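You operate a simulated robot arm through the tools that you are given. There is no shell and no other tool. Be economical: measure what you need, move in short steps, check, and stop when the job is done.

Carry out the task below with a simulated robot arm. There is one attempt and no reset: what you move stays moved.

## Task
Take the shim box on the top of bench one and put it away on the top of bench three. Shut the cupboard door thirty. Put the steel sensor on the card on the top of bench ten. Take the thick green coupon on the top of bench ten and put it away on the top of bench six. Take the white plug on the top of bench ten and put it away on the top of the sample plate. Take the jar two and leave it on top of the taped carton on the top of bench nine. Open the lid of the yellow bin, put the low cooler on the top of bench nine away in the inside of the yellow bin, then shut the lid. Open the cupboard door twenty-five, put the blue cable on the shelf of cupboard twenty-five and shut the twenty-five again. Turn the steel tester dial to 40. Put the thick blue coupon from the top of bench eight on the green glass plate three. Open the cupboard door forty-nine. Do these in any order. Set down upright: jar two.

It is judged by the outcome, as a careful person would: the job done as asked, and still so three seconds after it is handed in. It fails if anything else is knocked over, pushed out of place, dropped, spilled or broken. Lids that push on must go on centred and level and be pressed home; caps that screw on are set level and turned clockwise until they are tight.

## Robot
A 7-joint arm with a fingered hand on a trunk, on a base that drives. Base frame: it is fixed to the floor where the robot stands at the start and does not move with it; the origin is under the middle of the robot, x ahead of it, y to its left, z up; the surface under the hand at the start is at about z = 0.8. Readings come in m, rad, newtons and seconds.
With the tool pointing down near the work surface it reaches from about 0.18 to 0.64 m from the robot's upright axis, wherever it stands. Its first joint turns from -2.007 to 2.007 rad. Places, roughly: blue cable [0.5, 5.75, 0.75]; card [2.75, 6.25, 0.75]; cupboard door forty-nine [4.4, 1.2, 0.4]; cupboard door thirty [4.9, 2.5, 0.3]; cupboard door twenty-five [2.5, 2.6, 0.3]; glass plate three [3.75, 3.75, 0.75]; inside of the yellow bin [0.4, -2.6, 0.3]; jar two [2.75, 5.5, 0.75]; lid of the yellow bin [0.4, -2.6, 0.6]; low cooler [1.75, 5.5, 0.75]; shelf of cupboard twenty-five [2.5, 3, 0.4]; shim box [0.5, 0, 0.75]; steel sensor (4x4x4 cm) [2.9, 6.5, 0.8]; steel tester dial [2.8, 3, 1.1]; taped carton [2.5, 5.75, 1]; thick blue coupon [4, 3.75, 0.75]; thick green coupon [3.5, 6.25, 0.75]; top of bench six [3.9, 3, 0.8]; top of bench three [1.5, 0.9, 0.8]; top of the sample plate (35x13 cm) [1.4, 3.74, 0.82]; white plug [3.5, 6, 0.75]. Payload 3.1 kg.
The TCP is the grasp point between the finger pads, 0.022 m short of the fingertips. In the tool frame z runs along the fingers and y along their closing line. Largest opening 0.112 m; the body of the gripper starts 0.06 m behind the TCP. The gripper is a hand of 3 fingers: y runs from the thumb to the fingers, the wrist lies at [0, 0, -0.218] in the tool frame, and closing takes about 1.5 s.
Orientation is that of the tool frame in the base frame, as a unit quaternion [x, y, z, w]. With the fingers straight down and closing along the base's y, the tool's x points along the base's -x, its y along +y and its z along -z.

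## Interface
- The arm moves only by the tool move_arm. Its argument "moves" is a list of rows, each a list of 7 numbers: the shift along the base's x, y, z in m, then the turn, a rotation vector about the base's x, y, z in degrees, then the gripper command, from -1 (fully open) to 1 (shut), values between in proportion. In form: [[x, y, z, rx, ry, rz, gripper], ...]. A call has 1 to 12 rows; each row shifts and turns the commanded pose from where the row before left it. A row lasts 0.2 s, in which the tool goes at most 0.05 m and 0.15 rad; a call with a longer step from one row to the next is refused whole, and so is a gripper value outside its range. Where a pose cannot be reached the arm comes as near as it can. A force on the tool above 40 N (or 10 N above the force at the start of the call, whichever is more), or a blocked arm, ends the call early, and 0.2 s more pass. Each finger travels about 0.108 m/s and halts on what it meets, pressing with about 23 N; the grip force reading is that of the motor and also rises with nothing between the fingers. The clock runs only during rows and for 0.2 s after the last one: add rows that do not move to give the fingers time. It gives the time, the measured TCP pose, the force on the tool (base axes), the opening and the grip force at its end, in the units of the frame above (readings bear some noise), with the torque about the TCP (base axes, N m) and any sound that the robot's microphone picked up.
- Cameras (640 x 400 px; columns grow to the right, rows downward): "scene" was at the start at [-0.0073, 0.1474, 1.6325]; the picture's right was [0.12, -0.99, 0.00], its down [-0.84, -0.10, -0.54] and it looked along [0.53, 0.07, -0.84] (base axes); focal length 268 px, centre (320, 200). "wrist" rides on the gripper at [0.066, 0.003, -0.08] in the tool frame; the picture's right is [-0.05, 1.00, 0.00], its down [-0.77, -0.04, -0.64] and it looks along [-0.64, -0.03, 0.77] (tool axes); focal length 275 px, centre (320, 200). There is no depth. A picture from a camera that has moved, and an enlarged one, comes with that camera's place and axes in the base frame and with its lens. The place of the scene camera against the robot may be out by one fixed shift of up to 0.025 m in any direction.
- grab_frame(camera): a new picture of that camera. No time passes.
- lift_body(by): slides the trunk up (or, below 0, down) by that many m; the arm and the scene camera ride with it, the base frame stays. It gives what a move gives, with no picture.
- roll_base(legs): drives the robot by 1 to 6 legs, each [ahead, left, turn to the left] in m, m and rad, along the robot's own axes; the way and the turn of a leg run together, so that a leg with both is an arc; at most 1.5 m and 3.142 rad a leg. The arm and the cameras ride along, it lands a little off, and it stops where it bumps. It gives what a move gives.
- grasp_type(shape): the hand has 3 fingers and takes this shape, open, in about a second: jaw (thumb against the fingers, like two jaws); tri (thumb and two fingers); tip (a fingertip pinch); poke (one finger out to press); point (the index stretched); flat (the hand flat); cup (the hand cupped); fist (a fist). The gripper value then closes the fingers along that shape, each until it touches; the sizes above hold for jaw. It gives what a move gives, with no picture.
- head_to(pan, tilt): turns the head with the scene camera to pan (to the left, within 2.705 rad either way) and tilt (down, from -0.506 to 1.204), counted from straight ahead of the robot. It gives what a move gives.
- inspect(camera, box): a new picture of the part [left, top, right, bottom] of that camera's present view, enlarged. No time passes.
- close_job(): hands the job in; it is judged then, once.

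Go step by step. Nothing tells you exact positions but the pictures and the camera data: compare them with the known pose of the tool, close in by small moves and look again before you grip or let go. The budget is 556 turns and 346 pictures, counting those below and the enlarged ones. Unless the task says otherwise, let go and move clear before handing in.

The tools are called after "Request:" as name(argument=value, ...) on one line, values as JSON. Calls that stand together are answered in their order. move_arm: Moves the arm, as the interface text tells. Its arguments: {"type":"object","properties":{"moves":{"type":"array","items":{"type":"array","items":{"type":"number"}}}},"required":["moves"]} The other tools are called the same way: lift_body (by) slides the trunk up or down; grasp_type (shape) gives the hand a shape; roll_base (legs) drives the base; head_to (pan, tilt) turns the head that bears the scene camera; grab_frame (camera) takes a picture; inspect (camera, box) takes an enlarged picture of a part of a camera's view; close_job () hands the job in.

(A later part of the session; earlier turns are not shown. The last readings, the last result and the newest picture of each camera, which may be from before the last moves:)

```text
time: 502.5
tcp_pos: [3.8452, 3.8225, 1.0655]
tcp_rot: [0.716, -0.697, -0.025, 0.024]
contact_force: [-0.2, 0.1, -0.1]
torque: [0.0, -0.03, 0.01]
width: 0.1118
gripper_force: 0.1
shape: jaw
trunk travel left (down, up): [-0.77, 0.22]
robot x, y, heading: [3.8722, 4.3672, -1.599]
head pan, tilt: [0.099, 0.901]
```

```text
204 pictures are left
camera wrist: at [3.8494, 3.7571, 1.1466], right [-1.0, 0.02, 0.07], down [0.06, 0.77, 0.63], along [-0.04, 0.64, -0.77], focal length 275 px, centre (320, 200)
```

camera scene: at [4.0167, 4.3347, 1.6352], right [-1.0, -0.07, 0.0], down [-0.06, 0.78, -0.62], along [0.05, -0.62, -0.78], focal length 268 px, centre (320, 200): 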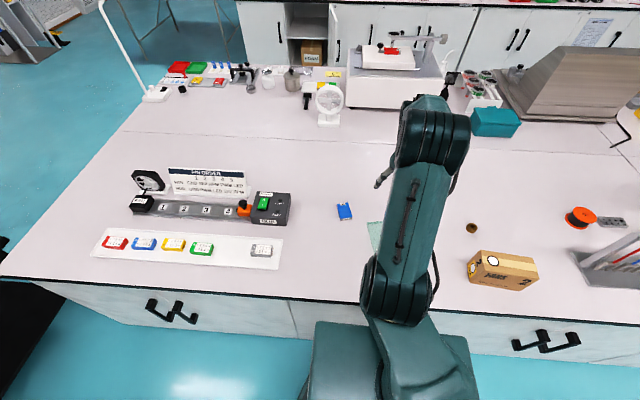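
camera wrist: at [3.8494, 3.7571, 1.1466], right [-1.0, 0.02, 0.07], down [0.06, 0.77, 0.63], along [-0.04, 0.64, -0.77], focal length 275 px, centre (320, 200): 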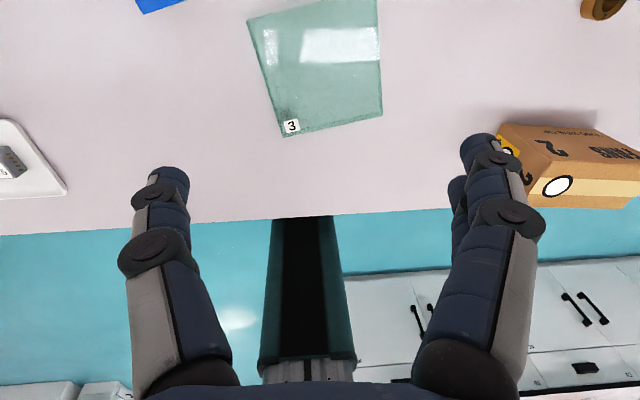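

Request:
inspect(camera="scene", box=[300, 180, 400, 245])

Request:
move_arm(moves=[[0.03, -0.02, 0, 0, -3.98, -1.5, -1], [0.04, -0.02, 0, 0, 0, 0, -1], [0.04, -0.02, -0.01, 0, 0, 0, -1], [0.02, -0.02, -0.03, 0, 0, 0, -1], [0, 0, 0, 0, 0, 0, -1]])

Request:
grab_frame(camera="wrist")

```text
6.15 times, centred on (350, 212) of scene
camera zoom: at [4.0167, 4.3347, 1.6352], right [-1.0, -0.07, 0.0], down [-0.06, 0.78, -0.62], along [0.05, -0.62, -0.78], focal length 1652 px, centre (135, 123)
```

zoom: 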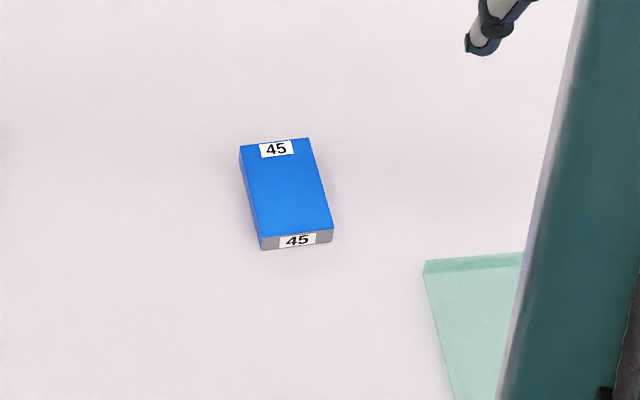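

```text
time: 503.7
tcp_pos: [3.973, 3.7455, 1.0263]
tcp_rot: [-0.707, 0.707, 0.001, 0.0]
contact_force: [-0.2, -0.1, 0.4]
torque: [-0.03, 0.01, 0.01]
width: 0.1122
gripper_force: 0.0
shape: jaw
trunk travel left (down, up): [-0.77, 0.22]
robot x, y, heading: [3.8702, 4.3667, -1.596]
head pan, tilt: [0.099, 0.901]
```

```text
202 pictures are left
camera wrist: at [3.9696, 3.6794, 1.1064], right [-1.0, 0.05, 0.0], down [0.04, 0.77, 0.64], along [0.03, 0.64, -0.77], focal length 275 px, centre (320, 200)
```

wrist: 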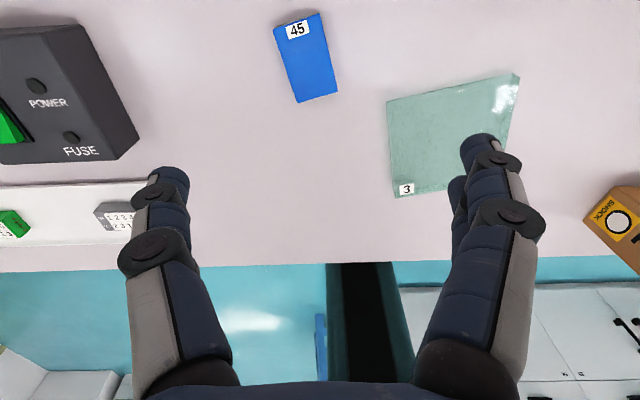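

Coupon 45 centre ≈ (3.985, 3.747), yawed 11°; plate 3 centre ≈ (3.82, 3.85). Align and descend partway.

Request:
move_arm(moves=[[0.012, 0.002, -0.03, 0, 0, 5.7, -0.6], [0, 0, -0.04, 0, 0, 5.7, -0.6], [0, 0, -0.04, 0, 0, 0, -0.5], [0, 0, -0.03, 0, 0, 0, -0.3], [0, 0, 0, 0, 0, 0, -0.3]])

Request:
grab_frame(camera="wrist")

```text
time: 504.9
tcp_pos: [3.9879, 3.7471, 0.8877]
tcp_rot: [0.774, -0.633, -0.001, 0.0]
contact_force: [-0.4, 0.2, 0.5]
torque: [0.03, 0.03, -0.01]
width: 0.073
gripper_force: 0.0
shape: jaw
trunk travel left (down, up): [-0.77, 0.22]
robot x, y, heading: [3.875, 4.3693, -1.596]
head pan, tilt: [0.099, 0.901]
```

```text
201 pictures are left
camera wrist: at [3.9987, 3.6814, 0.9686], right [-0.99, -0.15, 0.0], down [-0.12, 0.76, 0.64], along [-0.1, 0.63, -0.77], focal length 275 px, centre (320, 200)
```

wrist: 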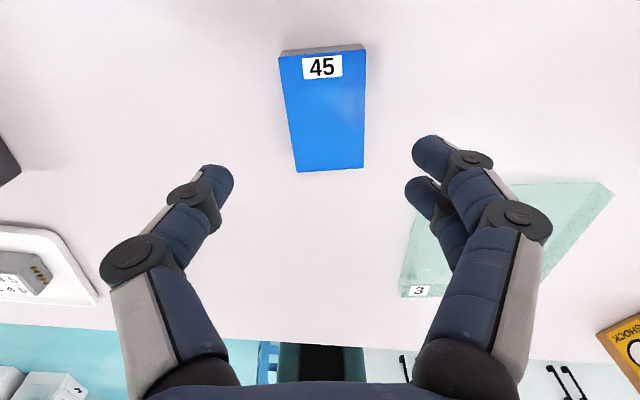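

Request:
move_arm(moves=[[-0.003, 0, -0.03, 0, 0, 0, -0.3], [0, 0, -0.03, 0, 0, 0, -0.3], [0, 0, -0.003, 0, 0, 0, -0.3], [0, 0, 0, 0, 0, 0, 0.4], [0, 0, 0, 0, 0, 0, 1], [0, 0, 0, 0, 0, 0, 1], [0, 0, 0, 0, 0, 0, 1], [0, 0, 0.02, 0, 0, 0, 1], [0, 0, 0.03, 0, 0, 0, 1], [0, 0, 0.03, 0, 0, 0, 1], [0, 0, 0, 0, 0, 0, 1]])

Request:
grab_frame(camera="wrist")

```text
time: 507.3
tcp_pos: [3.9865, 3.746, 0.9027]
tcp_rot: [0.774, -0.633, -0.001, 0.0]
contact_force: [1.1, 0.3, -0.9]
torque: [0.0, 0.01, -0.03]
width: 0.0379
gripper_force: 23.1
shape: jaw
trunk travel left (down, up): [-0.77, 0.22]
robot x, y, heading: [3.8718, 4.3646, -1.59]
head pan, tilt: [0.099, 0.901]
```

```text
200 pictures are left
camera wrist: at [3.9963, 3.6802, 0.9834], right [-0.99, -0.15, 0.0], down [-0.12, 0.76, 0.64], along [-0.1, 0.63, -0.77], focal length 275 px, centre (320, 200)
```

wrist: 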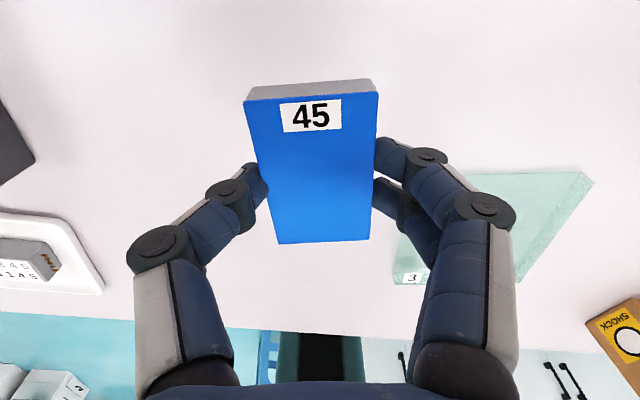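

Held. Move over the glass plate.

Request:
move_arm(moves=[[-0.04, 0.02, 0, 0, 0, 0, 1], [-0.04, 0.025, 0, 0, 0, 0, 1], [-0.04, 0.025, 0, 0, 0, 0, 1], [-0.035, 0.025, 0, 0, 0, 0, 1], [-0.01, 0.009, 0, 0, 0, 0, 1], [0, 0, 0, 0, 0, 0, 1]])

Request:
grab_frame(camera="wrist")

```text
time: 508.7
tcp_pos: [3.8188, 3.8496, 0.9043]
tcp_rot: [0.774, -0.633, -0.001, 0.0]
contact_force: [0.2, 0.2, -0.4]
torque: [0.01, 0.04, 0.01]
width: 0.0378
gripper_force: 23.2
shape: jaw
trunk travel left (down, up): [-0.77, 0.22]
robot x, y, heading: [3.8735, 4.3649, -1.598]
head pan, tilt: [0.099, 0.901]
```

```text
199 pictures are left
camera wrist: at [3.8286, 3.7836, 0.9851], right [-0.99, -0.15, 0.0], down [-0.12, 0.76, 0.64], along [-0.1, 0.63, -0.77], focal length 275 px, centre (320, 200)
```

wrist: 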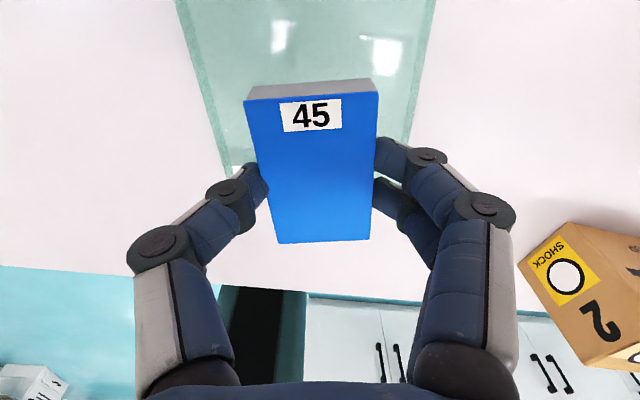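

Centred over plate 3. Lower gently.

Request:
move_arm(moves=[[0, -0.003, -0.03, 0, 0, 0, 1], [0, 0, -0.03, 0, 0, 0, 1], [0, 0, -0.006, 0, 0, 0, 1], [0, 0, -0.003, 0, 0, 0, 1], [0, 0, 0, 0, 0, 0, 1]])

```text
time: 509.9
tcp_pos: [3.8183, 3.8475, 0.8369]
tcp_rot: [0.774, -0.633, 0.001, 0.003]
contact_force: [1.5, -6.6, 33.2]
torque: [-0.1, -0.07, 0.03]
width: 0.0398
gripper_force: 23.1
shape: jaw
trunk travel left (down, up): [-0.77, 0.22]
robot x, y, heading: [3.8748, 4.3691, -1.602]
head pan, tilt: [0.099, 0.901]
```

Firm contact on the plate. Release and rise, then look.

Request:
move_arm(moves=[[0, 0, 0.003, 0, 0, 0, 0.8], [0, 0, 0, 0, 0, 0, 0.2], [0, 0, 0, 0, 0, 0, 0.0], [0, 0, 0, 0, 0, 0, 0.0], [0, 0, 0.03, 0, 0, 0, 0], [0, 0, 0.04, 0, 0, 0, 0], [0, 0, 0.04, 0, 0, 0, 0], [0, 0, 0.04, 0, 0, 0, 0], [0, 0, 0.04, 0, 0, 0, 0]])

Request:
grab_frame(camera="wrist")

```text
time: 511.9
tcp_pos: [3.8181, 3.8464, 1.0245]
tcp_rot: [0.773, -0.634, -0.001, -0.001]
contact_force: [-0.9, -0.2, 0.2]
torque: [0.01, -0.01, -0.03]
width: 0.0554
gripper_force: 0.0
shape: jaw
trunk travel left (down, up): [-0.77, 0.22]
robot x, y, heading: [3.8704, 4.3685, -1.598]
head pan, tilt: [0.099, 0.901]
```

```text
198 pictures are left
camera wrist: at [3.8278, 3.7812, 1.1058], right [-0.99, -0.15, 0.0], down [-0.12, 0.76, 0.64], along [-0.1, 0.63, -0.77], focal length 275 px, centre (320, 200)
```

wrist: 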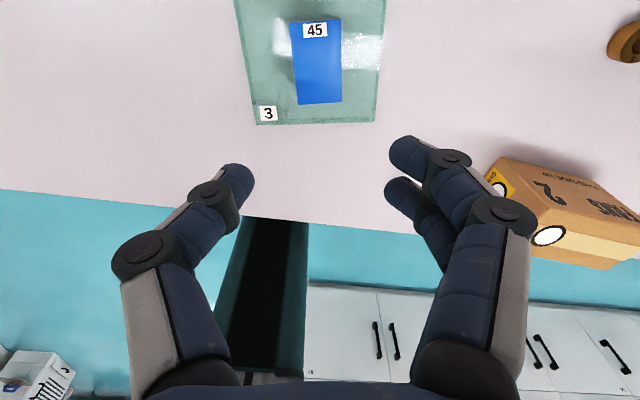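

Blue coupon is on plate three. Back away and turn to look at benches nine/ten.

Request:
roll_base(legs=[[-0.27, 0, 0], [0, 0.2, 1.58], [0, 0, 1.58]])

Request:
head_to(pan=0.5, tilt=0.4)

Request:
grab_frame(camera="scene")

```text
time: 521.5
tcp_pos: [4.061, 5.2847, 1.0252]
tcp_rot: [0.632, 0.775, -0.001, 0.001]
contact_force: [0.7, -0.1, 0.9]
torque: [0.03, -0.01, 0.0]
width: 0.0552
gripper_force: 0.1
shape: jaw
trunk travel left (down, up): [-0.77, 0.22]
robot x, y, heading: [4.0087, 4.7642, 1.547]
head pan, tilt: [0.099, 0.901]
cut short: leg 2
```

```text
time: 522.4
tcp_pos: [4.0611, 5.2854, 1.0239]
tcp_rot: [0.633, 0.774, 0.0, 0.0]
contact_force: [0.1, 0.0, 0.2]
torque: [-0.02, 0.03, 0.01]
width: 0.0555
gripper_force: 0.0
shape: jaw
trunk travel left (down, up): [-0.77, 0.22]
robot x, y, heading: [4.0052, 4.7598, 1.549]
head pan, tilt: [0.499, 0.4]
```

```text
197 pictures are left
camera scene: at [3.7936, 4.7749, 1.6781], right [0.89, 0.46, 0.0], down [0.18, -0.35, -0.92], along [-0.42, 0.82, -0.39], focal length 268 px, centre (320, 200)
```

scene: 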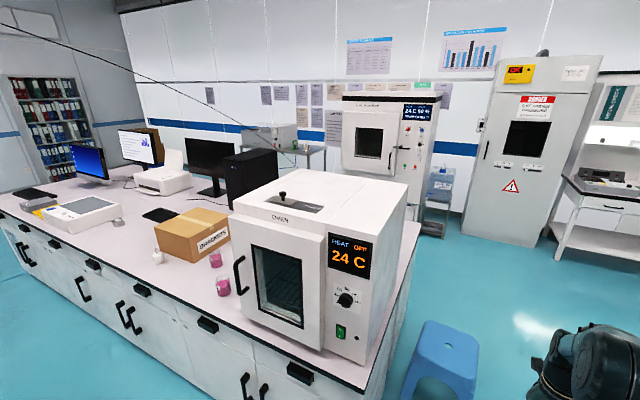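

Request:
inspect(camera="scene", box=[140, 190, 250, 310])

Request:
head_to(pan=0.1, tilt=0.6)

Request:
grab_frame(camera="scene")

```text
3.33 times, centred on (195, 250) of scene
camera zoom: at [3.7936, 4.7749, 1.6781], right [0.89, 0.46, 0.0], down [0.18, -0.35, -0.92], along [-0.42, 0.82, -0.39], focal length 895 px, centre (737, 33)
```

zoom: 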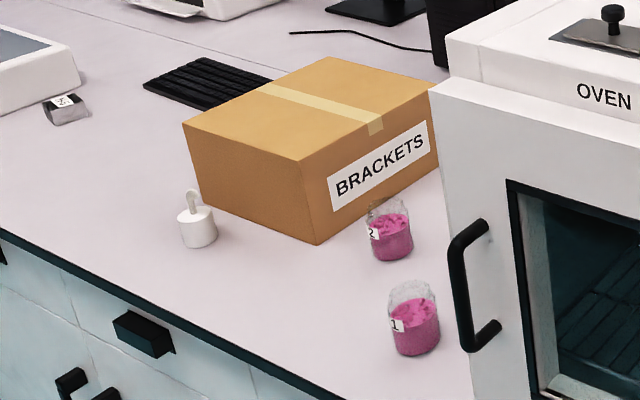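

```text
time: 523.3
tcp_pos: [4.0608, 5.2843, 1.0248]
tcp_rot: [0.632, 0.775, 0.0, 0.0]
contact_force: [0.7, 0.2, 0.1]
torque: [-0.01, 0.04, -0.03]
width: 0.0556
gripper_force: 0.0
shape: jaw
trunk travel left (down, up): [-0.77, 0.22]
robot x, y, heading: [4.004, 4.7663, 1.547]
head pan, tilt: [0.099, 0.6]
```

```text
195 pictures are left
camera scene: at [3.8291, 4.7806, 1.66], right [1.0, 0.08, 0.0], down [0.04, -0.56, -0.83], along [-0.06, 0.82, -0.56], focal length 268 px, centre (320, 200)
```

scene: 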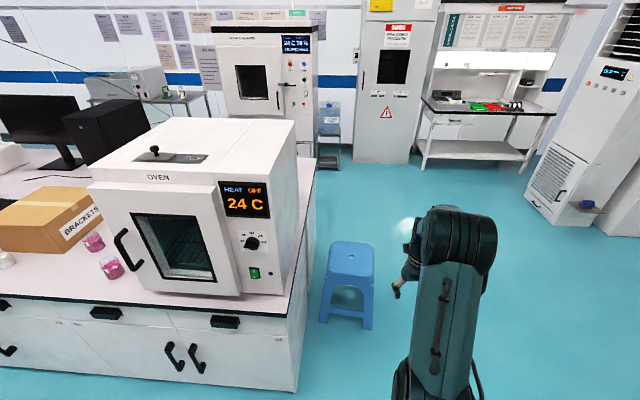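

Jar "2" is the pink jar next to the BRACKETS carton, at about (2.75, 5.57). Strafe left along the bench to face it.

Request:
roll_base(legs=[[0, 1.2, 0.02]])

Request:
head_to(pan=0.0, tilt=0.85)

Request:
grab_frame(camera="scene")

Request:
grab_frame(camera="wrist")

```text
time: 526.5
tcp_pos: [3.5406, 5.2929, 1.0232]
tcp_rot: [0.633, 0.774, 0.0, 0.0]
contact_force: [4.0, -0.6, 0.7]
torque: [0.15, 0.43, -0.33]
width: 0.0557
gripper_force: 0.0
shape: jaw
trunk travel left (down, up): [-0.77, 0.22]
robot x, y, heading: [3.4908, 4.7686, 1.572]
head pan, tilt: [0.099, 0.6]
stopped in leg 1: the force on the tool passed its limit at 64 N (the readings are from after the stop); the commanded pose is now the measured one
```

```text
time: 527.2
tcp_pos: [3.5434, 5.2924, 1.0235]
tcp_rot: [0.633, 0.774, 0.001, 0.0]
contact_force: [6.2, -2.0, 0.6]
torque: [0.06, 0.51, -0.44]
width: 0.0556
gripper_force: 0.0
shape: jaw
trunk travel left (down, up): [-0.77, 0.22]
robot x, y, heading: [3.4945, 4.7665, 1.57]
head pan, tilt: [0.0, 0.85]
```

```text
194 pictures are left
camera scene: at [3.3256, 4.7728, 1.6393], right [1.0, 0.0, 0.0], down [0.0, -0.75, -0.66], along [0.0, 0.66, -0.75], focal length 268 px, centre (320, 200)
```

scene: 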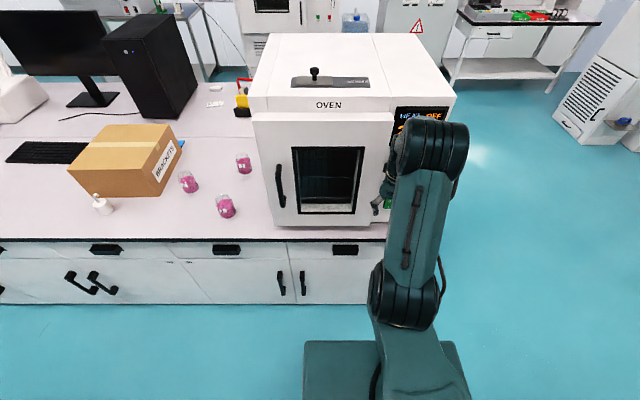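

```text
193 pictures are left
camera wrist: at [3.5319, 5.3577, 1.1054], right [0.99, 0.15, 0.0], down [0.12, -0.76, 0.64], along [0.1, -0.63, -0.77], focal length 275 px, centre (320, 200)
```

wrist: 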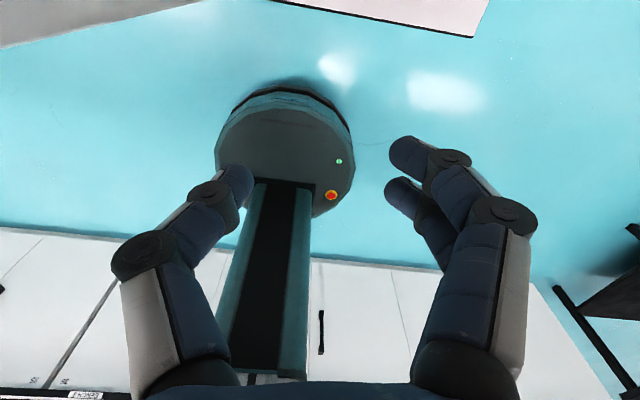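

The hand touched the oven's side; back off right away and check the oven.

Request:
roll_base(legs=[[0, -0.06, 0], [-0.12, 0, 0]])

Request:
grab_frame(camera="scene")

Request:
head_to(pan=-0.4, tilt=0.7)

Request:
grab_frame(camera="scene")

```text
time: 529.1
tcp_pos: [3.5992, 5.1705, 1.0245]
tcp_rot: [0.632, 0.775, 0.001, 0.001]
contact_force: [0.0, -0.2, 0.7]
torque: [0.0, -0.02, -0.01]
width: 0.0555
gripper_force: 0.1
shape: jaw
trunk travel left (down, up): [-0.77, 0.22]
robot x, y, heading: [3.5515, 4.6448, 1.569]
head pan, tilt: [0.0, 0.85]
```

```text
192 pictures are left
camera scene: at [3.3831, 4.6503, 1.639], right [1.0, 0.0, 0.0], down [0.0, -0.75, -0.66], along [0.0, 0.66, -0.75], focal length 268 px, centre (320, 200)
```

scene: 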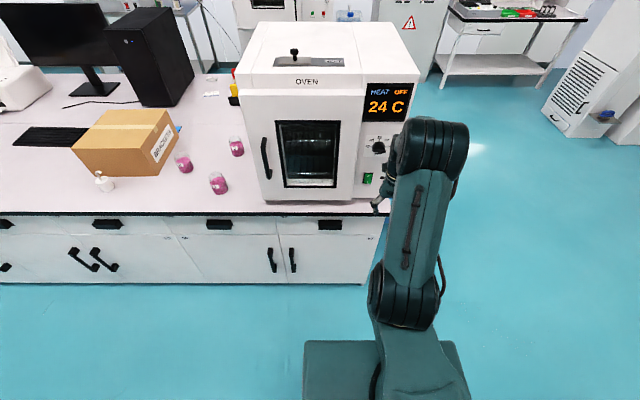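

```text
time: 529.9
tcp_pos: [3.6001, 5.1698, 1.024]
tcp_rot: [0.632, 0.775, 0.0, 0.0]
contact_force: [0.8, -0.9, 0.0]
torque: [0.02, -0.01, -0.01]
width: 0.0554
gripper_force: 0.0
shape: jaw
trunk travel left (down, up): [-0.77, 0.22]
robot x, y, heading: [3.5557, 4.6422, 1.573]
head pan, tilt: [-0.4, 0.7]
```

```text
191 pictures are left
camera scene: at [3.4165, 4.6513, 1.6513], right [0.92, -0.39, 0.0], down [-0.25, -0.59, -0.76], along [0.3, 0.7, -0.64], focal length 268 px, centre (320, 200)
```

scene: 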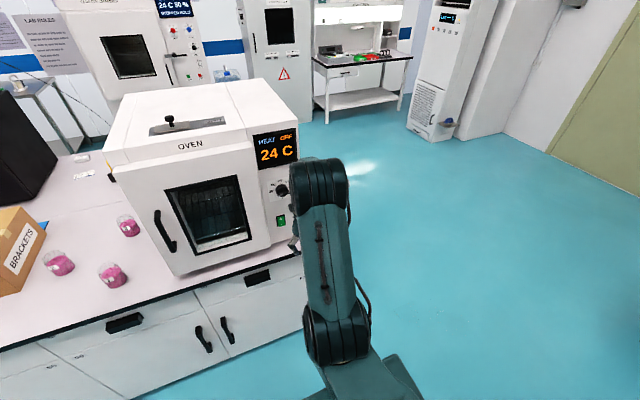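

Oven looks unmoved. Continue left with the hand kept clear of the bench edge.

Request:
roll_base(legs=[[0, 0.85, 0]])

Request:
head_to(pan=0.0, tilt=0.8)

Request:
grab_frame(camera="scene")

```text
time: 534.4
tcp_pos: [2.7456, 5.1627, 1.0244]
tcp_rot: [0.626, 0.78, 0.002, 0.001]
contact_force: [-0.8, 0.3, 0.1]
torque: [-0.03, 0.01, -0.02]
width: 0.0552
gripper_force: 0.1
shape: jaw
trunk travel left (down, up): [-0.77, 0.22]
robot x, y, heading: [2.7073, 4.6371, 1.592]
head pan, tilt: [-0.4, 0.7]
```

```text
time: 535.3
tcp_pos: [2.7452, 5.1632, 1.0245]
tcp_rot: [0.626, 0.78, 0.001, 0.0]
contact_force: [0.6, -0.2, -0.2]
torque: [0.02, 0.02, -0.03]
width: 0.0556
gripper_force: 0.0
shape: jaw
trunk travel left (down, up): [-0.77, 0.22]
robot x, y, heading: [2.7081, 4.6375, 1.587]
head pan, tilt: [0.0, 0.799]
```

```text
190 pictures are left
camera scene: at [2.5374, 4.6428, 1.6431], right [1.0, 0.02, 0.0], down [0.01, -0.72, -0.7], along [-0.01, 0.7, -0.72], focal length 268 px, centre (320, 200)
```

scene: 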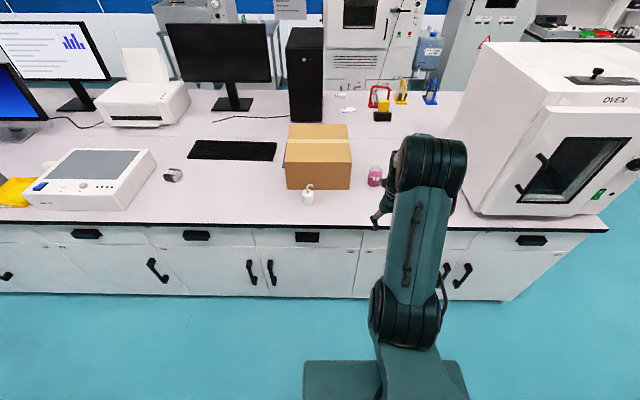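

Request:
inspect(camera="scene", box=[20, 130, 200, 220])

Request:
inspect(camera="scene", box=[270, 60, 450, 220])

```text
3.56 times, centred on (110, 175) of scene
camera zoom: at [2.5374, 4.6428, 1.6431], right [1.0, 0.02, 0.0], down [0.01, -0.72, -0.7], along [-0.01, 0.7, -0.72], focal length 954 px, centre (1067, 289)
```

zoom: 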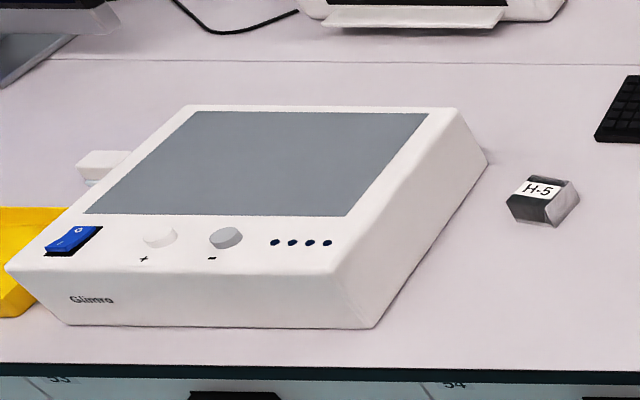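

```text
2.50 times, centred on (360, 140) of scene
camera zoom: at [2.5374, 4.6428, 1.6431], right [1.0, 0.02, 0.0], down [0.01, -0.72, -0.7], along [-0.01, 0.7, -0.72], focal length 671 px, centre (220, 350)
```

zoom: 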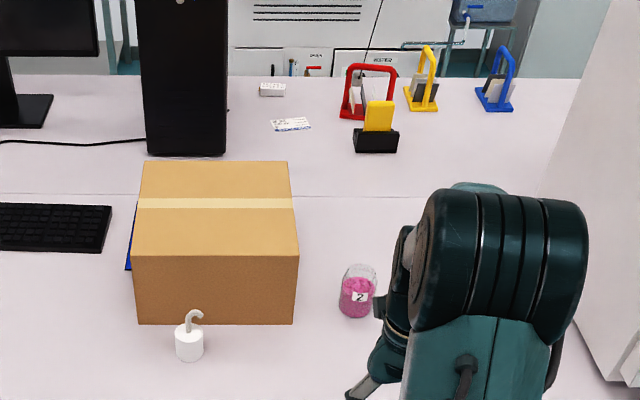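

"H‑5" metal block is the likely low cooler. Jar 2 ≈ (2.76, 5.59); carton top ≈ x 2.37–2.65, y 5.55–5.85, z≈0.956. Move in over the jar.

Request:
roll_base(legs=[[0.35, 0, -0.018]])

Request:
move_arm(moves=[[0.01, 0.02, 0, 0, 0, -6.2, -1], [0, 0.03, 0, 0, 0, -6.2, -1], [0, 0, 0, 0, 0, 0, -1], [0, 0, 0, 0, 0, 0, -1]])

Request:
grab_frame(camera="wrist")

```text
time: 537.6
tcp_pos: [2.7524, 5.5158, 1.0244]
tcp_rot: [0.634, 0.774, 0.0, 0.0]
contact_force: [1.0, 0.3, 0.2]
torque: [-0.02, -0.04, 0.03]
width: 0.0556
gripper_force: 0.0
shape: jaw
trunk travel left (down, up): [-0.77, 0.22]
robot x, y, heading: [2.7044, 4.992, 1.574]
head pan, tilt: [0.0, 0.799]
```

```text
time: 538.6
tcp_pos: [2.7623, 5.5652, 1.0249]
tcp_rot: [0.714, 0.701, 0.0, 0.001]
contact_force: [-0.3, 0.6, 0.5]
torque: [0.01, -0.02, 0.03]
width: 0.1116
gripper_force: 0.1
shape: jaw
trunk travel left (down, up): [-0.77, 0.22]
robot x, y, heading: [2.7042, 4.9901, 1.572]
head pan, tilt: [0.0, 0.799]
```

```text
187 pictures are left
camera wrist: at [2.7678, 5.6318, 1.1053], right [1.0, -0.06, 0.0], down [-0.05, -0.77, 0.64], along [-0.04, -0.63, -0.77], focal length 275 px, centre (320, 200)
```

wrist: 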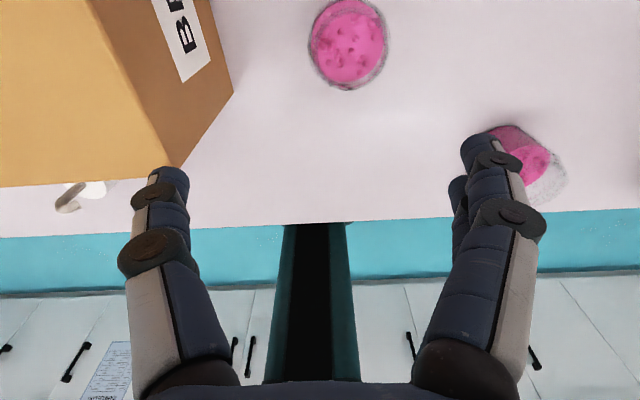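

Request:
move_arm(moves=[[0.025, 0.024, -0.02, 0, 0, 0, -1], [0, 0, -0.04, 0, 0, 0, -1], [0, 0, -0.03, 0, 0, 0, -1], [0, 0, 0, 0, 0, 0, -1]])

Request:
grab_frame(camera="wrist")

```text
time: 539.6
tcp_pos: [2.788, 5.592, 0.9341]
tcp_rot: [0.713, 0.701, 0.001, 0.001]
contact_force: [0.6, -0.2, -0.1]
torque: [0.05, -0.01, 0.0]
width: 0.1119
gripper_force: 0.0
shape: jaw
trunk travel left (down, up): [-0.77, 0.22]
robot x, y, heading: [2.702, 4.9926, 1.572]
head pan, tilt: [0.0, 0.799]
```

```text
186 pictures are left
camera wrist: at [2.7921, 5.6578, 1.0154], right [1.0, -0.06, 0.0], down [-0.05, -0.77, 0.64], along [-0.04, -0.63, -0.77], focal length 275 px, centre (320, 200)
```

wrist: 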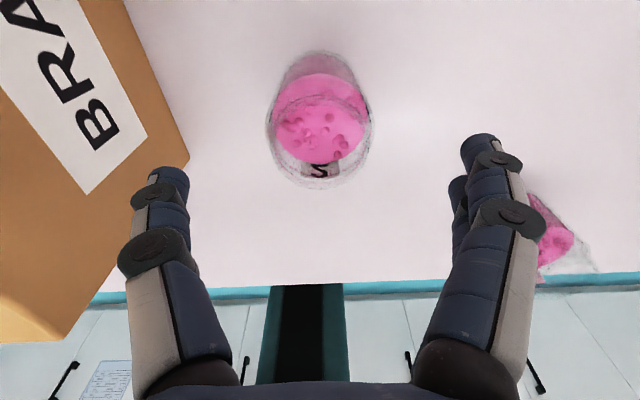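

Request:
move_arm(moves=[[-0.001, -0.01, -0.03, 0, 0, 0, -1], [0, 0, -0.035, 0, 0, 0, -1], [0, 0, -0.03, 0, 0, 0, -1], [0, 0, 0, 0, 0, 0, -1]])

Request:
grab_frame(camera="wrist")

```text
time: 540.6
tcp_pos: [2.785, 5.5838, 0.8382]
tcp_rot: [0.713, 0.701, 0.001, 0.001]
contact_force: [-0.1, 0.8, -0.2]
torque: [0.02, -0.03, 0.02]
width: 0.1118
gripper_force: 0.1
shape: jaw
trunk travel left (down, up): [-0.77, 0.22]
robot x, y, heading: [2.7053, 4.9961, 1.566]
head pan, tilt: [0.0, 0.799]
```

```text
185 pictures are left
camera wrist: at [2.7899, 5.6489, 0.9191], right [1.0, -0.06, 0.0], down [-0.05, -0.77, 0.64], along [-0.04, -0.63, -0.77], focal length 275 px, centre (320, 200)
```

wrist: 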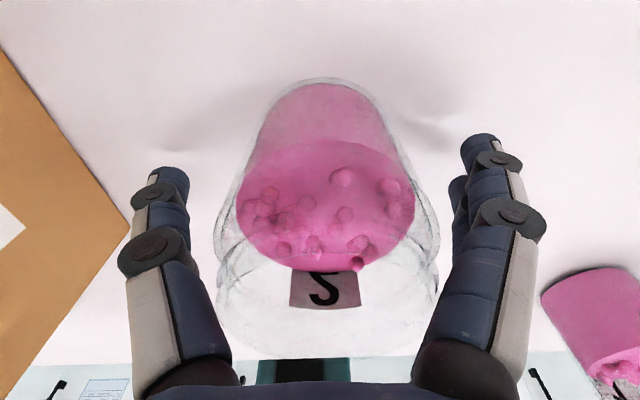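

Request:
move_arm(moves=[[0, 0, 0, 0, 0, 0, -0.6], [0, 0, 0, 0, 0, 0, -0.2], [0, 0, 0, 0, 0, 0, 0.2], [0, 0, 0, 0, 0, 0, 0.5], [0, 0, 0, 0, 0, 0, 0.5], [0, 0, 0, 0, 0, 0, 0.5], [0, 0, 0.01, 0, 0, 0, 0.5], [0, 0, 0.02, 0, 0, 0, 0.5], [0, 0, 0, 0, 0, 0, 0.5]])

Request:
grab_frame(camera="wrist")

```text
time: 542.6
tcp_pos: [2.7871, 5.5819, 0.8689]
tcp_rot: [0.713, 0.701, 0.001, 0.0]
contact_force: [0.1, 0.5, -1.2]
torque: [0.01, -0.02, -0.04]
width: 0.0552
gripper_force: 22.4
shape: jaw
trunk travel left (down, up): [-0.77, 0.22]
robot x, y, heading: [2.7031, 4.9902, 1.569]
head pan, tilt: [0.0, 0.799]
```

```text
184 pictures are left
camera wrist: at [2.7912, 5.6483, 0.95], right [1.0, -0.06, 0.0], down [-0.05, -0.77, 0.64], along [-0.04, -0.64, -0.77], focal length 275 px, centre (320, 200)
```

wrist: 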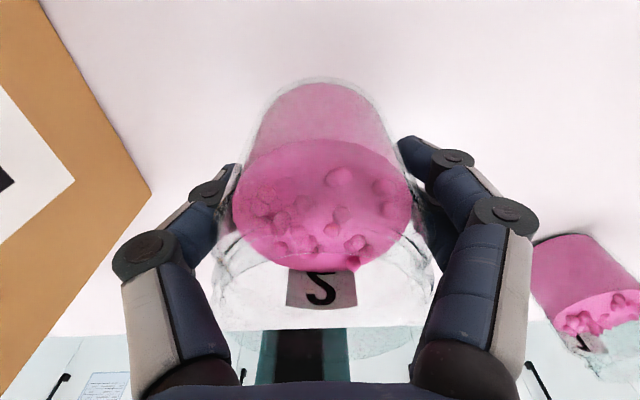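

Jar held upright. Lift it above carton height and move over the carton top.

Request:
move_arm(moves=[[0, 0, 0.03, 0, 0, 0, 0.5], [0, 0, 0.04, 0, 0, 0, 0.5], [0, 0, 0.04, 0, 0, 0, 0.5], [0, 0, 0.04, 0, 0, 0, 0.5], [0, 0, 0.03, 0, 0, 0, 0.5], [0, 0, 0, 0, 0, 0, 0.5]])

Request:
roll_base(legs=[[0.01, 0.24, 0]])

Request:
grab_frame(camera="wrist")

Request:
grab_frame(camera="scene")

```text
time: 544.0
tcp_pos: [2.7903, 5.5818, 1.0497]
tcp_rot: [0.713, 0.701, 0.0, 0.0]
contact_force: [0.1, 0.2, -1.4]
torque: [-0.01, 0.01, -0.02]
width: 0.0555
gripper_force: 22.8
shape: jaw
trunk travel left (down, up): [-0.77, 0.22]
robot x, y, heading: [2.7051, 4.9921, 1.57]
head pan, tilt: [0.0, 0.799]
```

```text
time: 545.8
tcp_pos: [2.5508, 5.592, 1.0508]
tcp_rot: [0.713, 0.701, 0.0, 0.001]
contact_force: [0.5, 0.7, -1.8]
torque: [0.03, -0.03, -0.01]
width: 0.0553
gripper_force: 22.9
shape: jaw
trunk travel left (down, up): [-0.77, 0.22]
robot x, y, heading: [2.4637, 5.0028, 1.567]
head pan, tilt: [0.0, 0.799]
```

```text
183 pictures are left
camera wrist: at [2.5545, 5.6581, 1.1309], right [1.0, -0.06, 0.0], down [-0.05, -0.77, 0.64], along [-0.04, -0.63, -0.77], focal length 275 px, centre (320, 200)
```

wrist: 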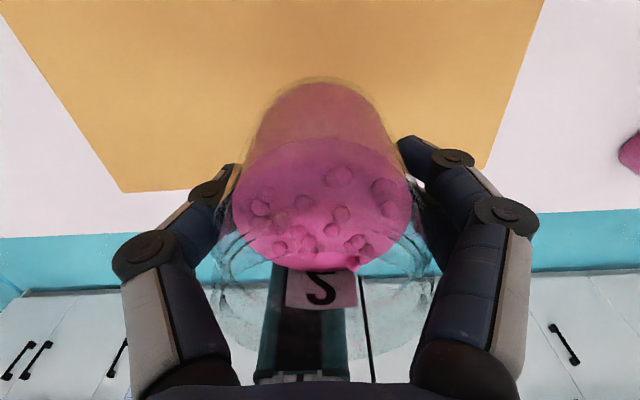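

```text
182 pictures are left
camera scene: at [2.2955, 5.0099, 1.643], right [1.0, 0.0, 0.0], down [0.0, -0.72, -0.7], along [0.0, 0.7, -0.72], focal length 268 px, centre (320, 200)
```

scene: 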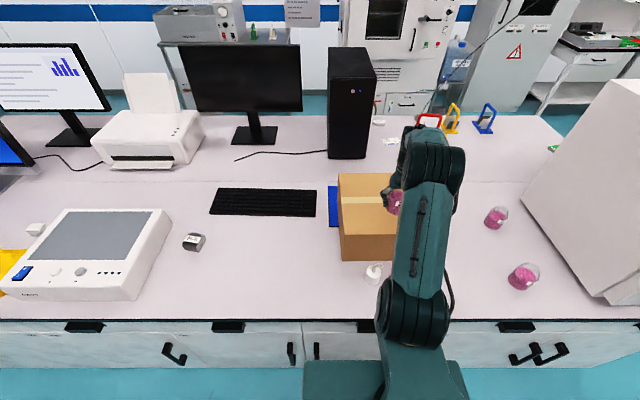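

Request:
move_arm(moves=[[-0.01, 0.02, 0, 0, 0, 0, 0.5], [-0.01, 0.02, 0, 0, 0, 0, 0.5], [0, 0.01, 0, 0, 0, 0, 0.5], [0, 0, -0.02, 0, 0, 0, 0.5], [0, 0, -0.015, 0, 0, 0, 0.5], [0, 0, 0, 0, 0, 0, 0.5]])

Request:
grab_frame(camera="wrist")

```text
time: 547.2
tcp_pos: [2.5312, 5.6402, 1.0138]
tcp_rot: [0.714, 0.701, 0.001, 0.001]
contact_force: [0.9, 0.3, -0.9]
torque: [-0.01, 0.01, 0.03]
width: 0.0552
gripper_force: 23.6
shape: jaw
trunk travel left (down, up): [-0.77, 0.22]
robot x, y, heading: [2.4642, 5.0015, 1.57]
head pan, tilt: [0.0, 0.799]
```

```text
181 pictures are left
camera wrist: at [2.5342, 5.7075, 1.095], right [1.0, -0.06, 0.0], down [-0.05, -0.77, 0.64], along [-0.04, -0.63, -0.77], focal length 275 px, centre (320, 200)
```

wrist: 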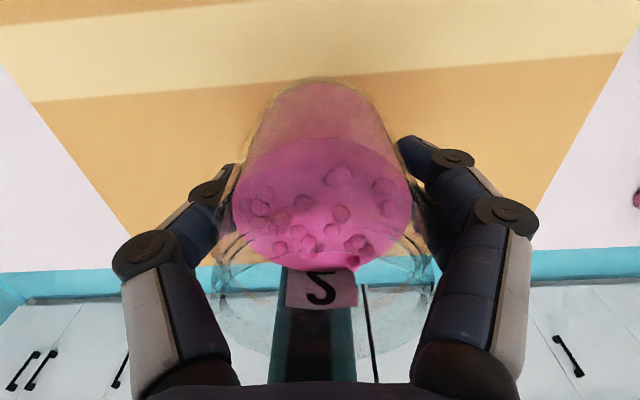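

Request:
move_arm(moves=[[0, 0, -0.008, 0, 0, 0, 0.5], [0, 0, -0.006, 0, 0, 0, 0.5], [0, 0, -0.004, 0, 0, 0, 0.5], [0, 0, 0, 0, 0, 0, 0.5]])

```text
time: 548.2
tcp_pos: [2.5317, 5.6422, 0.9978]
tcp_rot: [0.714, 0.7, 0.002, 0.001]
contact_force: [-0.3, 0.1, 1.8]
torque: [0.01, -0.01, -0.01]
width: 0.0553
gripper_force: 22.8
shape: jaw
trunk travel left (down, up): [-0.77, 0.22]
robot x, y, heading: [2.4656, 5.005, 1.571]
head pan, tilt: [0.0, 0.799]
```

Request:
move_arm(moves=[[0, 0, -0.002, 0, 0, 0, 0.5], [0, 0, -0.002, 0, 0, 0, 0.5], [0, 0, 0, 0, 0, 0, 0.5]])

```text
time: 549.0
tcp_pos: [2.5304, 5.6411, 0.9965]
tcp_rot: [0.714, 0.701, 0.004, -0.001]
contact_force: [0.4, 4.3, 23.1]
torque: [0.0, -0.02, 0.02]
width: 0.0546
gripper_force: 23.6
shape: jaw
trunk travel left (down, up): [-0.77, 0.22]
robot x, y, heading: [2.4615, 5.0028, 1.569]
head pan, tilt: [0.0, 0.799]
```

Jar sits on the carton (23 N). Relax the press by 2 mm, open slowly and rise.

Request:
move_arm(moves=[[0, 0, 0.003, 0, 0, 0, 0.3], [0, 0, 0, 0, 0, 0, 0.0], [0, 0, 0, 0, 0, 0, -0.3], [0, 0, 0, 0, 0, 0, -0.7], [0, 0, 0, 0, 0, 0, -1], [0, 0, 0, 0, 0, 0, -1], [0, 0, 0.02, 0, 0, 0, -1], [0, 0, 0.03, 0, 0, 0, -1], [0, 0, 0.03, 0, 0, 0, -1], [0, 0, 0.03, 0, 0, 0, -1]])

Request:
grab_frame(camera="wrist")

```text
time: 551.2
tcp_pos: [2.5299, 5.6384, 1.1066]
tcp_rot: [0.714, 0.7, 0.0, 0.001]
contact_force: [0.1, -0.8, 0.1]
torque: [0.02, -0.02, -0.02]
width: 0.112
gripper_force: 0.0
shape: jaw
trunk travel left (down, up): [-0.77, 0.22]
robot x, y, heading: [2.4602, 5.0083, 1.566]
head pan, tilt: [0.0, 0.799]
```

```text
180 pictures are left
camera wrist: at [2.5335, 5.7047, 1.1876], right [1.0, -0.06, 0.0], down [-0.05, -0.77, 0.64], along [-0.04, -0.63, -0.77], focal length 275 px, centre (320, 200)
```

wrist: 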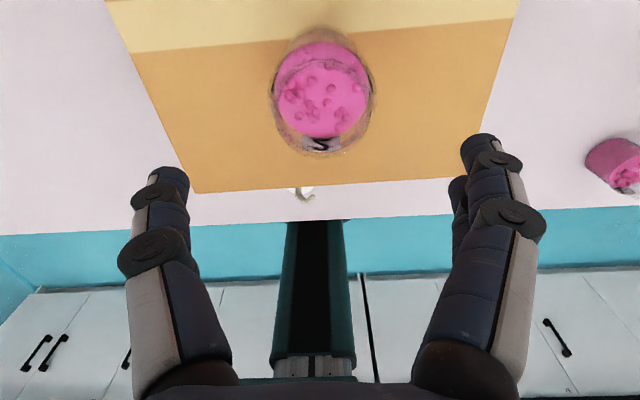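

Jar two stands upright on the carton. Now look at bench ten's items behind.

Request:
move_arm(moves=[[0, 0, 0.04, 0, 0, 0, -1], [0, -0.03, 0.02, 0, 0, 0, -1]])

Request:
roll_base(legs=[[-0.3, 0, 0]])

Request:
head_to(pan=-0.35, tilt=0.45)

Request:
grab_frame(camera="scene")

```text
time: 551.8
tcp_pos: [2.5272, 5.5992, 1.1677]
tcp_rot: [0.713, 0.701, 0.001, 0.001]
contact_force: [-0.2, -0.7, -0.3]
torque: [0.03, -0.02, 0.0]
width: 0.112
gripper_force: 0.0
shape: jaw
out of reach, approached as far as the arm can: row 1
trunk travel left (down, up): [-0.77, 0.22]
robot x, y, heading: [2.4655, 5.0, 1.571]
head pan, tilt: [0.0, 0.799]
```

```text
time: 553.8
tcp_pos: [2.5296, 5.3, 1.1655]
tcp_rot: [0.713, 0.702, 0.001, 0.001]
contact_force: [-0.1, -0.1, -0.1]
torque: [-0.01, 0.03, -0.03]
width: 0.1118
gripper_force: 0.1
shape: jaw
trunk travel left (down, up): [-0.77, 0.22]
robot x, y, heading: [2.4644, 4.6983, 1.57]
head pan, tilt: [0.0, 0.799]
```

```text
time: 554.6
tcp_pos: [2.5277, 5.3011, 1.1656]
tcp_rot: [0.713, 0.701, 0.001, 0.002]
contact_force: [-0.1, -0.2, -0.1]
torque: [-0.01, -0.03, 0.02]
width: 0.1121
gripper_force: 0.1
shape: jaw
trunk travel left (down, up): [-0.77, 0.22]
robot x, y, heading: [2.4641, 4.6987, 1.571]
head pan, tilt: [-0.351, 0.45]
```

```text
179 pictures are left
camera scene: at [2.3271, 4.7133, 1.6734], right [0.94, -0.34, 0.0], down [-0.15, -0.41, -0.9], along [0.31, 0.84, -0.44], focal length 268 px, centre (320, 200)
```

scene: 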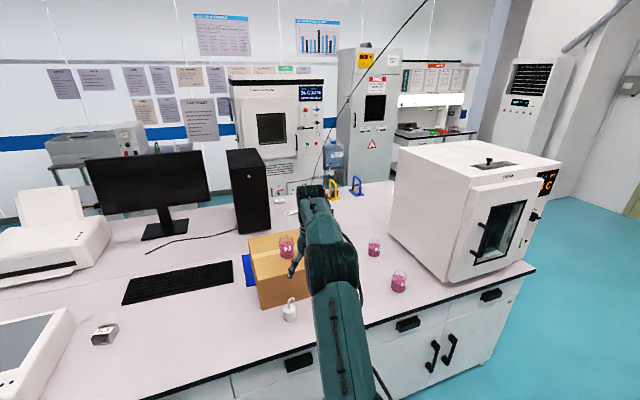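

Request:
roll_base(legs=[[0, 0, -1.57], [1.4, 0, 0], [0.75, -0.05, 0], [0, 1.2, 0], [0, 1.2, 0], [0, 0, -1.57]])

Request:
head_to(pan=-0.6, tilt=0.5)

Request:
grab_frame(camera="scene")

```text
time: 584.7
tcp_pos: [4.6743, 6.3266, 1.1663]
tcp_rot: [-0.663, 0.748, 0.001, 0.0]
contact_force: [0.0, -0.5, 0.0]
torque: [0.02, -0.02, 0.01]
width: 0.1118
gripper_force: 0.1
shape: jaw
trunk travel left (down, up): [-0.77, 0.22]
robot x, y, heading: [4.7998, 6.9196, -1.676]
head pan, tilt: [-0.351, 0.45]
```

```text
time: 585.4
tcp_pos: [4.674, 6.3277, 1.1664]
tcp_rot: [-0.663, 0.749, 0.001, -0.001]
contact_force: [-0.4, 0.3, 0.3]
torque: [0.0, -0.01, 0.02]
width: 0.112
gripper_force: 0.0
shape: jaw
trunk travel left (down, up): [-0.77, 0.22]
robot x, y, heading: [4.7987, 6.9179, -1.674]
head pan, tilt: [-0.6, 0.499]
```

```text
178 pictures are left
camera scene: at [4.8835, 6.8777, 1.669], right [-0.76, 0.65, 0.0], down [0.31, 0.36, -0.88], along [-0.57, -0.67, -0.48], focal length 268 px, centre (320, 200)
```

scene: 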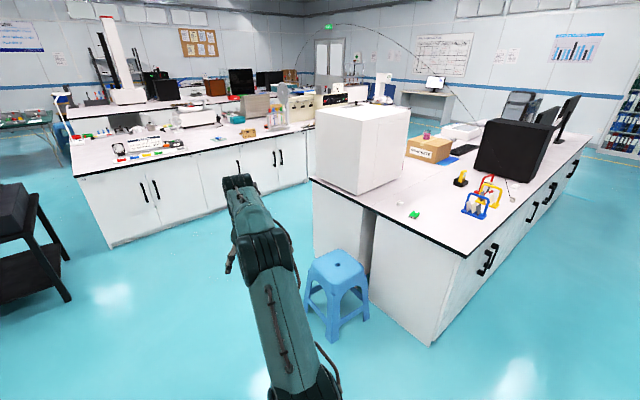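

Request:
inspect(camera="scene", box=[370, 160, 530, 260])

```text
4.00 times, centred on (450, 210) of scene
camera zoom: at [4.8835, 6.8777, 1.669], right [-0.76, 0.65, 0.0], down [0.31, 0.36, -0.88], along [-0.57, -0.67, -0.48], focal length 1074 px, centre (-200, 160)
```

zoom: 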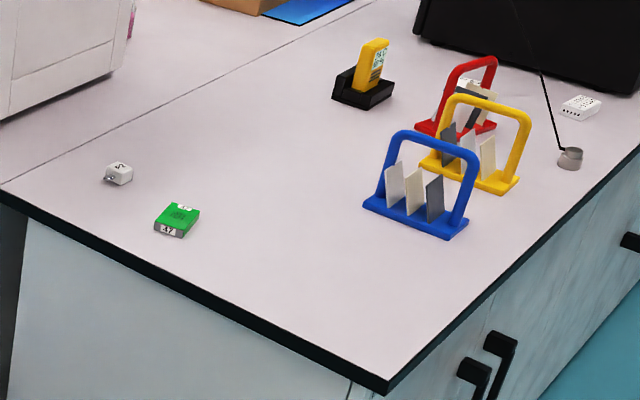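

I see: green coupon 47 ≈(3.55, 6.19), white plug ≈(3.51, 6.05), and the steel sensor (round, with a thin cable) ≈(2.90, 6.51). First the sensor: drive to the bench's north side.

Request:
roll_base(legs=[[-0.28, 0, 0.1], [0, -1.0, 0], [0, -0.85, 0]])

Request:
head_to(pan=0.0, tilt=0.8)

Request:
grab_frame(camera="scene")

```text
time: 596.4
tcp_pos: [2.8691, 6.6541, 1.1667]
tcp_rot: [-0.691, 0.723, 0.0, -0.001]
contact_force: [-0.1, -0.3, 0.5]
torque: [-0.04, -0.02, 0.02]
width: 0.1121
gripper_force: 0.1
shape: jaw
trunk travel left (down, up): [-0.77, 0.22]
robot x, y, heading: [2.9553, 7.2522, -1.604]
head pan, tilt: [-0.6, 0.499]
```

```text
time: 597.4
tcp_pos: [2.8692, 6.654, 1.1643]
tcp_rot: [-0.691, 0.723, 0.001, 0.0]
contact_force: [0.4, 0.0, 0.3]
torque: [0.01, -0.01, -0.01]
width: 0.1118
gripper_force: 0.0
shape: jaw
trunk travel left (down, up): [-0.77, 0.22]
robot x, y, heading: [2.9499, 7.2521, -1.606]
head pan, tilt: [0.0, 0.799]
```

```text
176 pictures are left
camera scene: at [3.0876, 7.2133, 1.6431], right [-1.0, 0.03, 0.0], down [0.02, 0.72, -0.7], along [-0.02, -0.7, -0.72], focal length 268 px, centre (320, 200)
```

scene: 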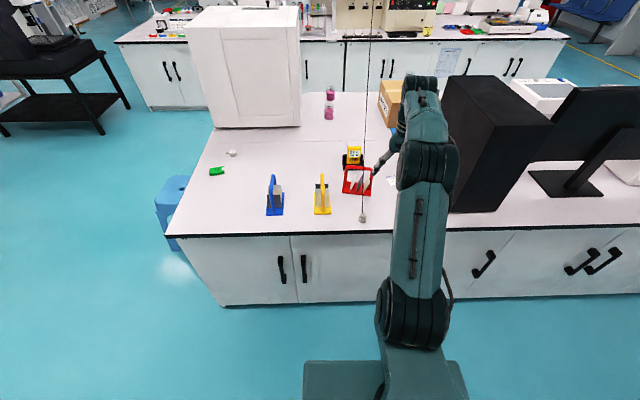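

Request:
inspect(camera="scene", box=[300, 130, 460, 240])

Request:
grab_frame(camera="wrist")

```text
3.64 times, centred on (380, 185) of scene
camera zoom: at [3.0876, 7.2133, 1.6431], right [-1.0, 0.03, 0.0], down [0.02, 0.72, -0.7], along [-0.02, -0.7, -0.72], focal length 976 px, centre (102, 254)
```

zoom: 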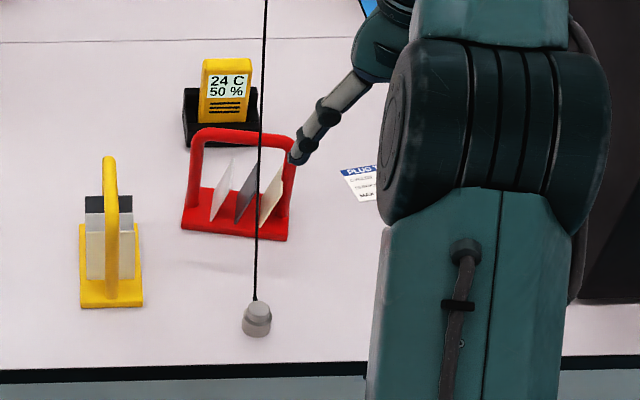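

```text
174 pictures are left
camera wrist: at [2.8636, 6.5885, 1.2469], right [-1.0, 0.09, 0.0], down [0.07, 0.77, 0.64], along [0.06, 0.63, -0.77], focal length 275 px, centre (320, 200)
```

wrist: 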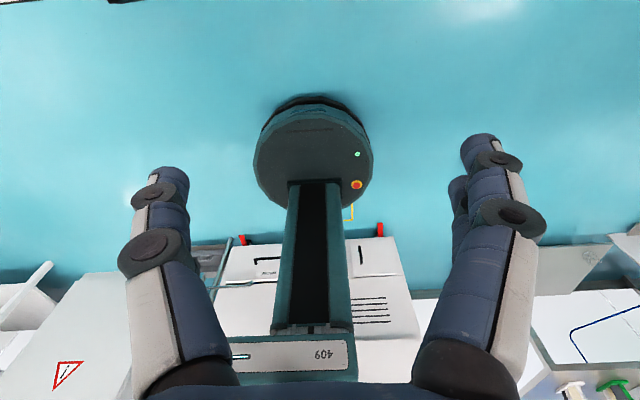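

The sensor is a steel puck with a cable that leans away to the south. I'll approach it from the north with the tool tilted ~42°, keeping the palm clear of the cable.

Request:
roll_base(legs=[[0.12, 0, 0.033]])

Request:
move_arm(moves=[[0.01, 0.01, -0.03, -8.4, 0, 0, -0.3], [0.01, 0.01, -0.04, -8.4, 0, 0, -0.3], [0.01, 0.01, -0.04, -8.4, 0, 0, -0.3], [0, 0.01, -0.04, -8.4, 0, 0, -0.3], [0, 0.01, -0.04, -8.4, 0, 0, -0.3], [0, 0, 0, 0, 0, 0, -0.3]])

Request:
grab_frame(camera="wrist")

```text
time: 598.6
tcp_pos: [2.8877, 6.5349, 1.1662]
tcp_rot: [-0.703, 0.711, 0.001, 0.0]
contact_force: [-0.1, 0.2, 0.2]
torque: [-0.01, 0.02, -0.01]
width: 0.1118
gripper_force: 0.1
shape: jaw
trunk travel left (down, up): [-0.77, 0.22]
robot x, y, heading: [2.947, 7.1362, -1.569]
head pan, tilt: [0.0, 0.799]
```

```text
time: 600.0
tcp_pos: [2.9139, 6.5744, 0.985]
tcp_rot: [-0.652, 0.668, -0.252, -0.255]
contact_force: [3.1, 0.9, -0.1]
torque: [-0.06, 0.21, -0.2]
width: 0.0726
gripper_force: 0.0
shape: jaw
out of reach, approached as far as the arm can: row 4
trunk travel left (down, up): [-0.77, 0.22]
robot x, y, heading: [2.9514, 7.1339, -1.567]
head pan, tilt: [0.0, 0.799]
```

```text
173 pictures are left
camera wrist: at [2.9111, 6.5791, 1.09], right [-1.0, 0.06, -0.03], down [0.06, 1.0, -0.05], along [0.03, -0.05, -1.0], focal length 275 px, centre (320, 200)
```

wrist: 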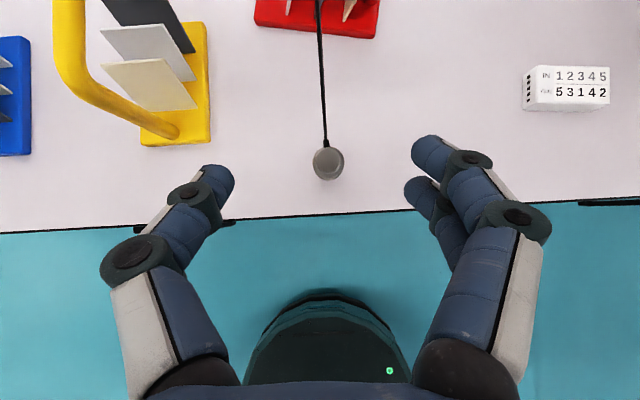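

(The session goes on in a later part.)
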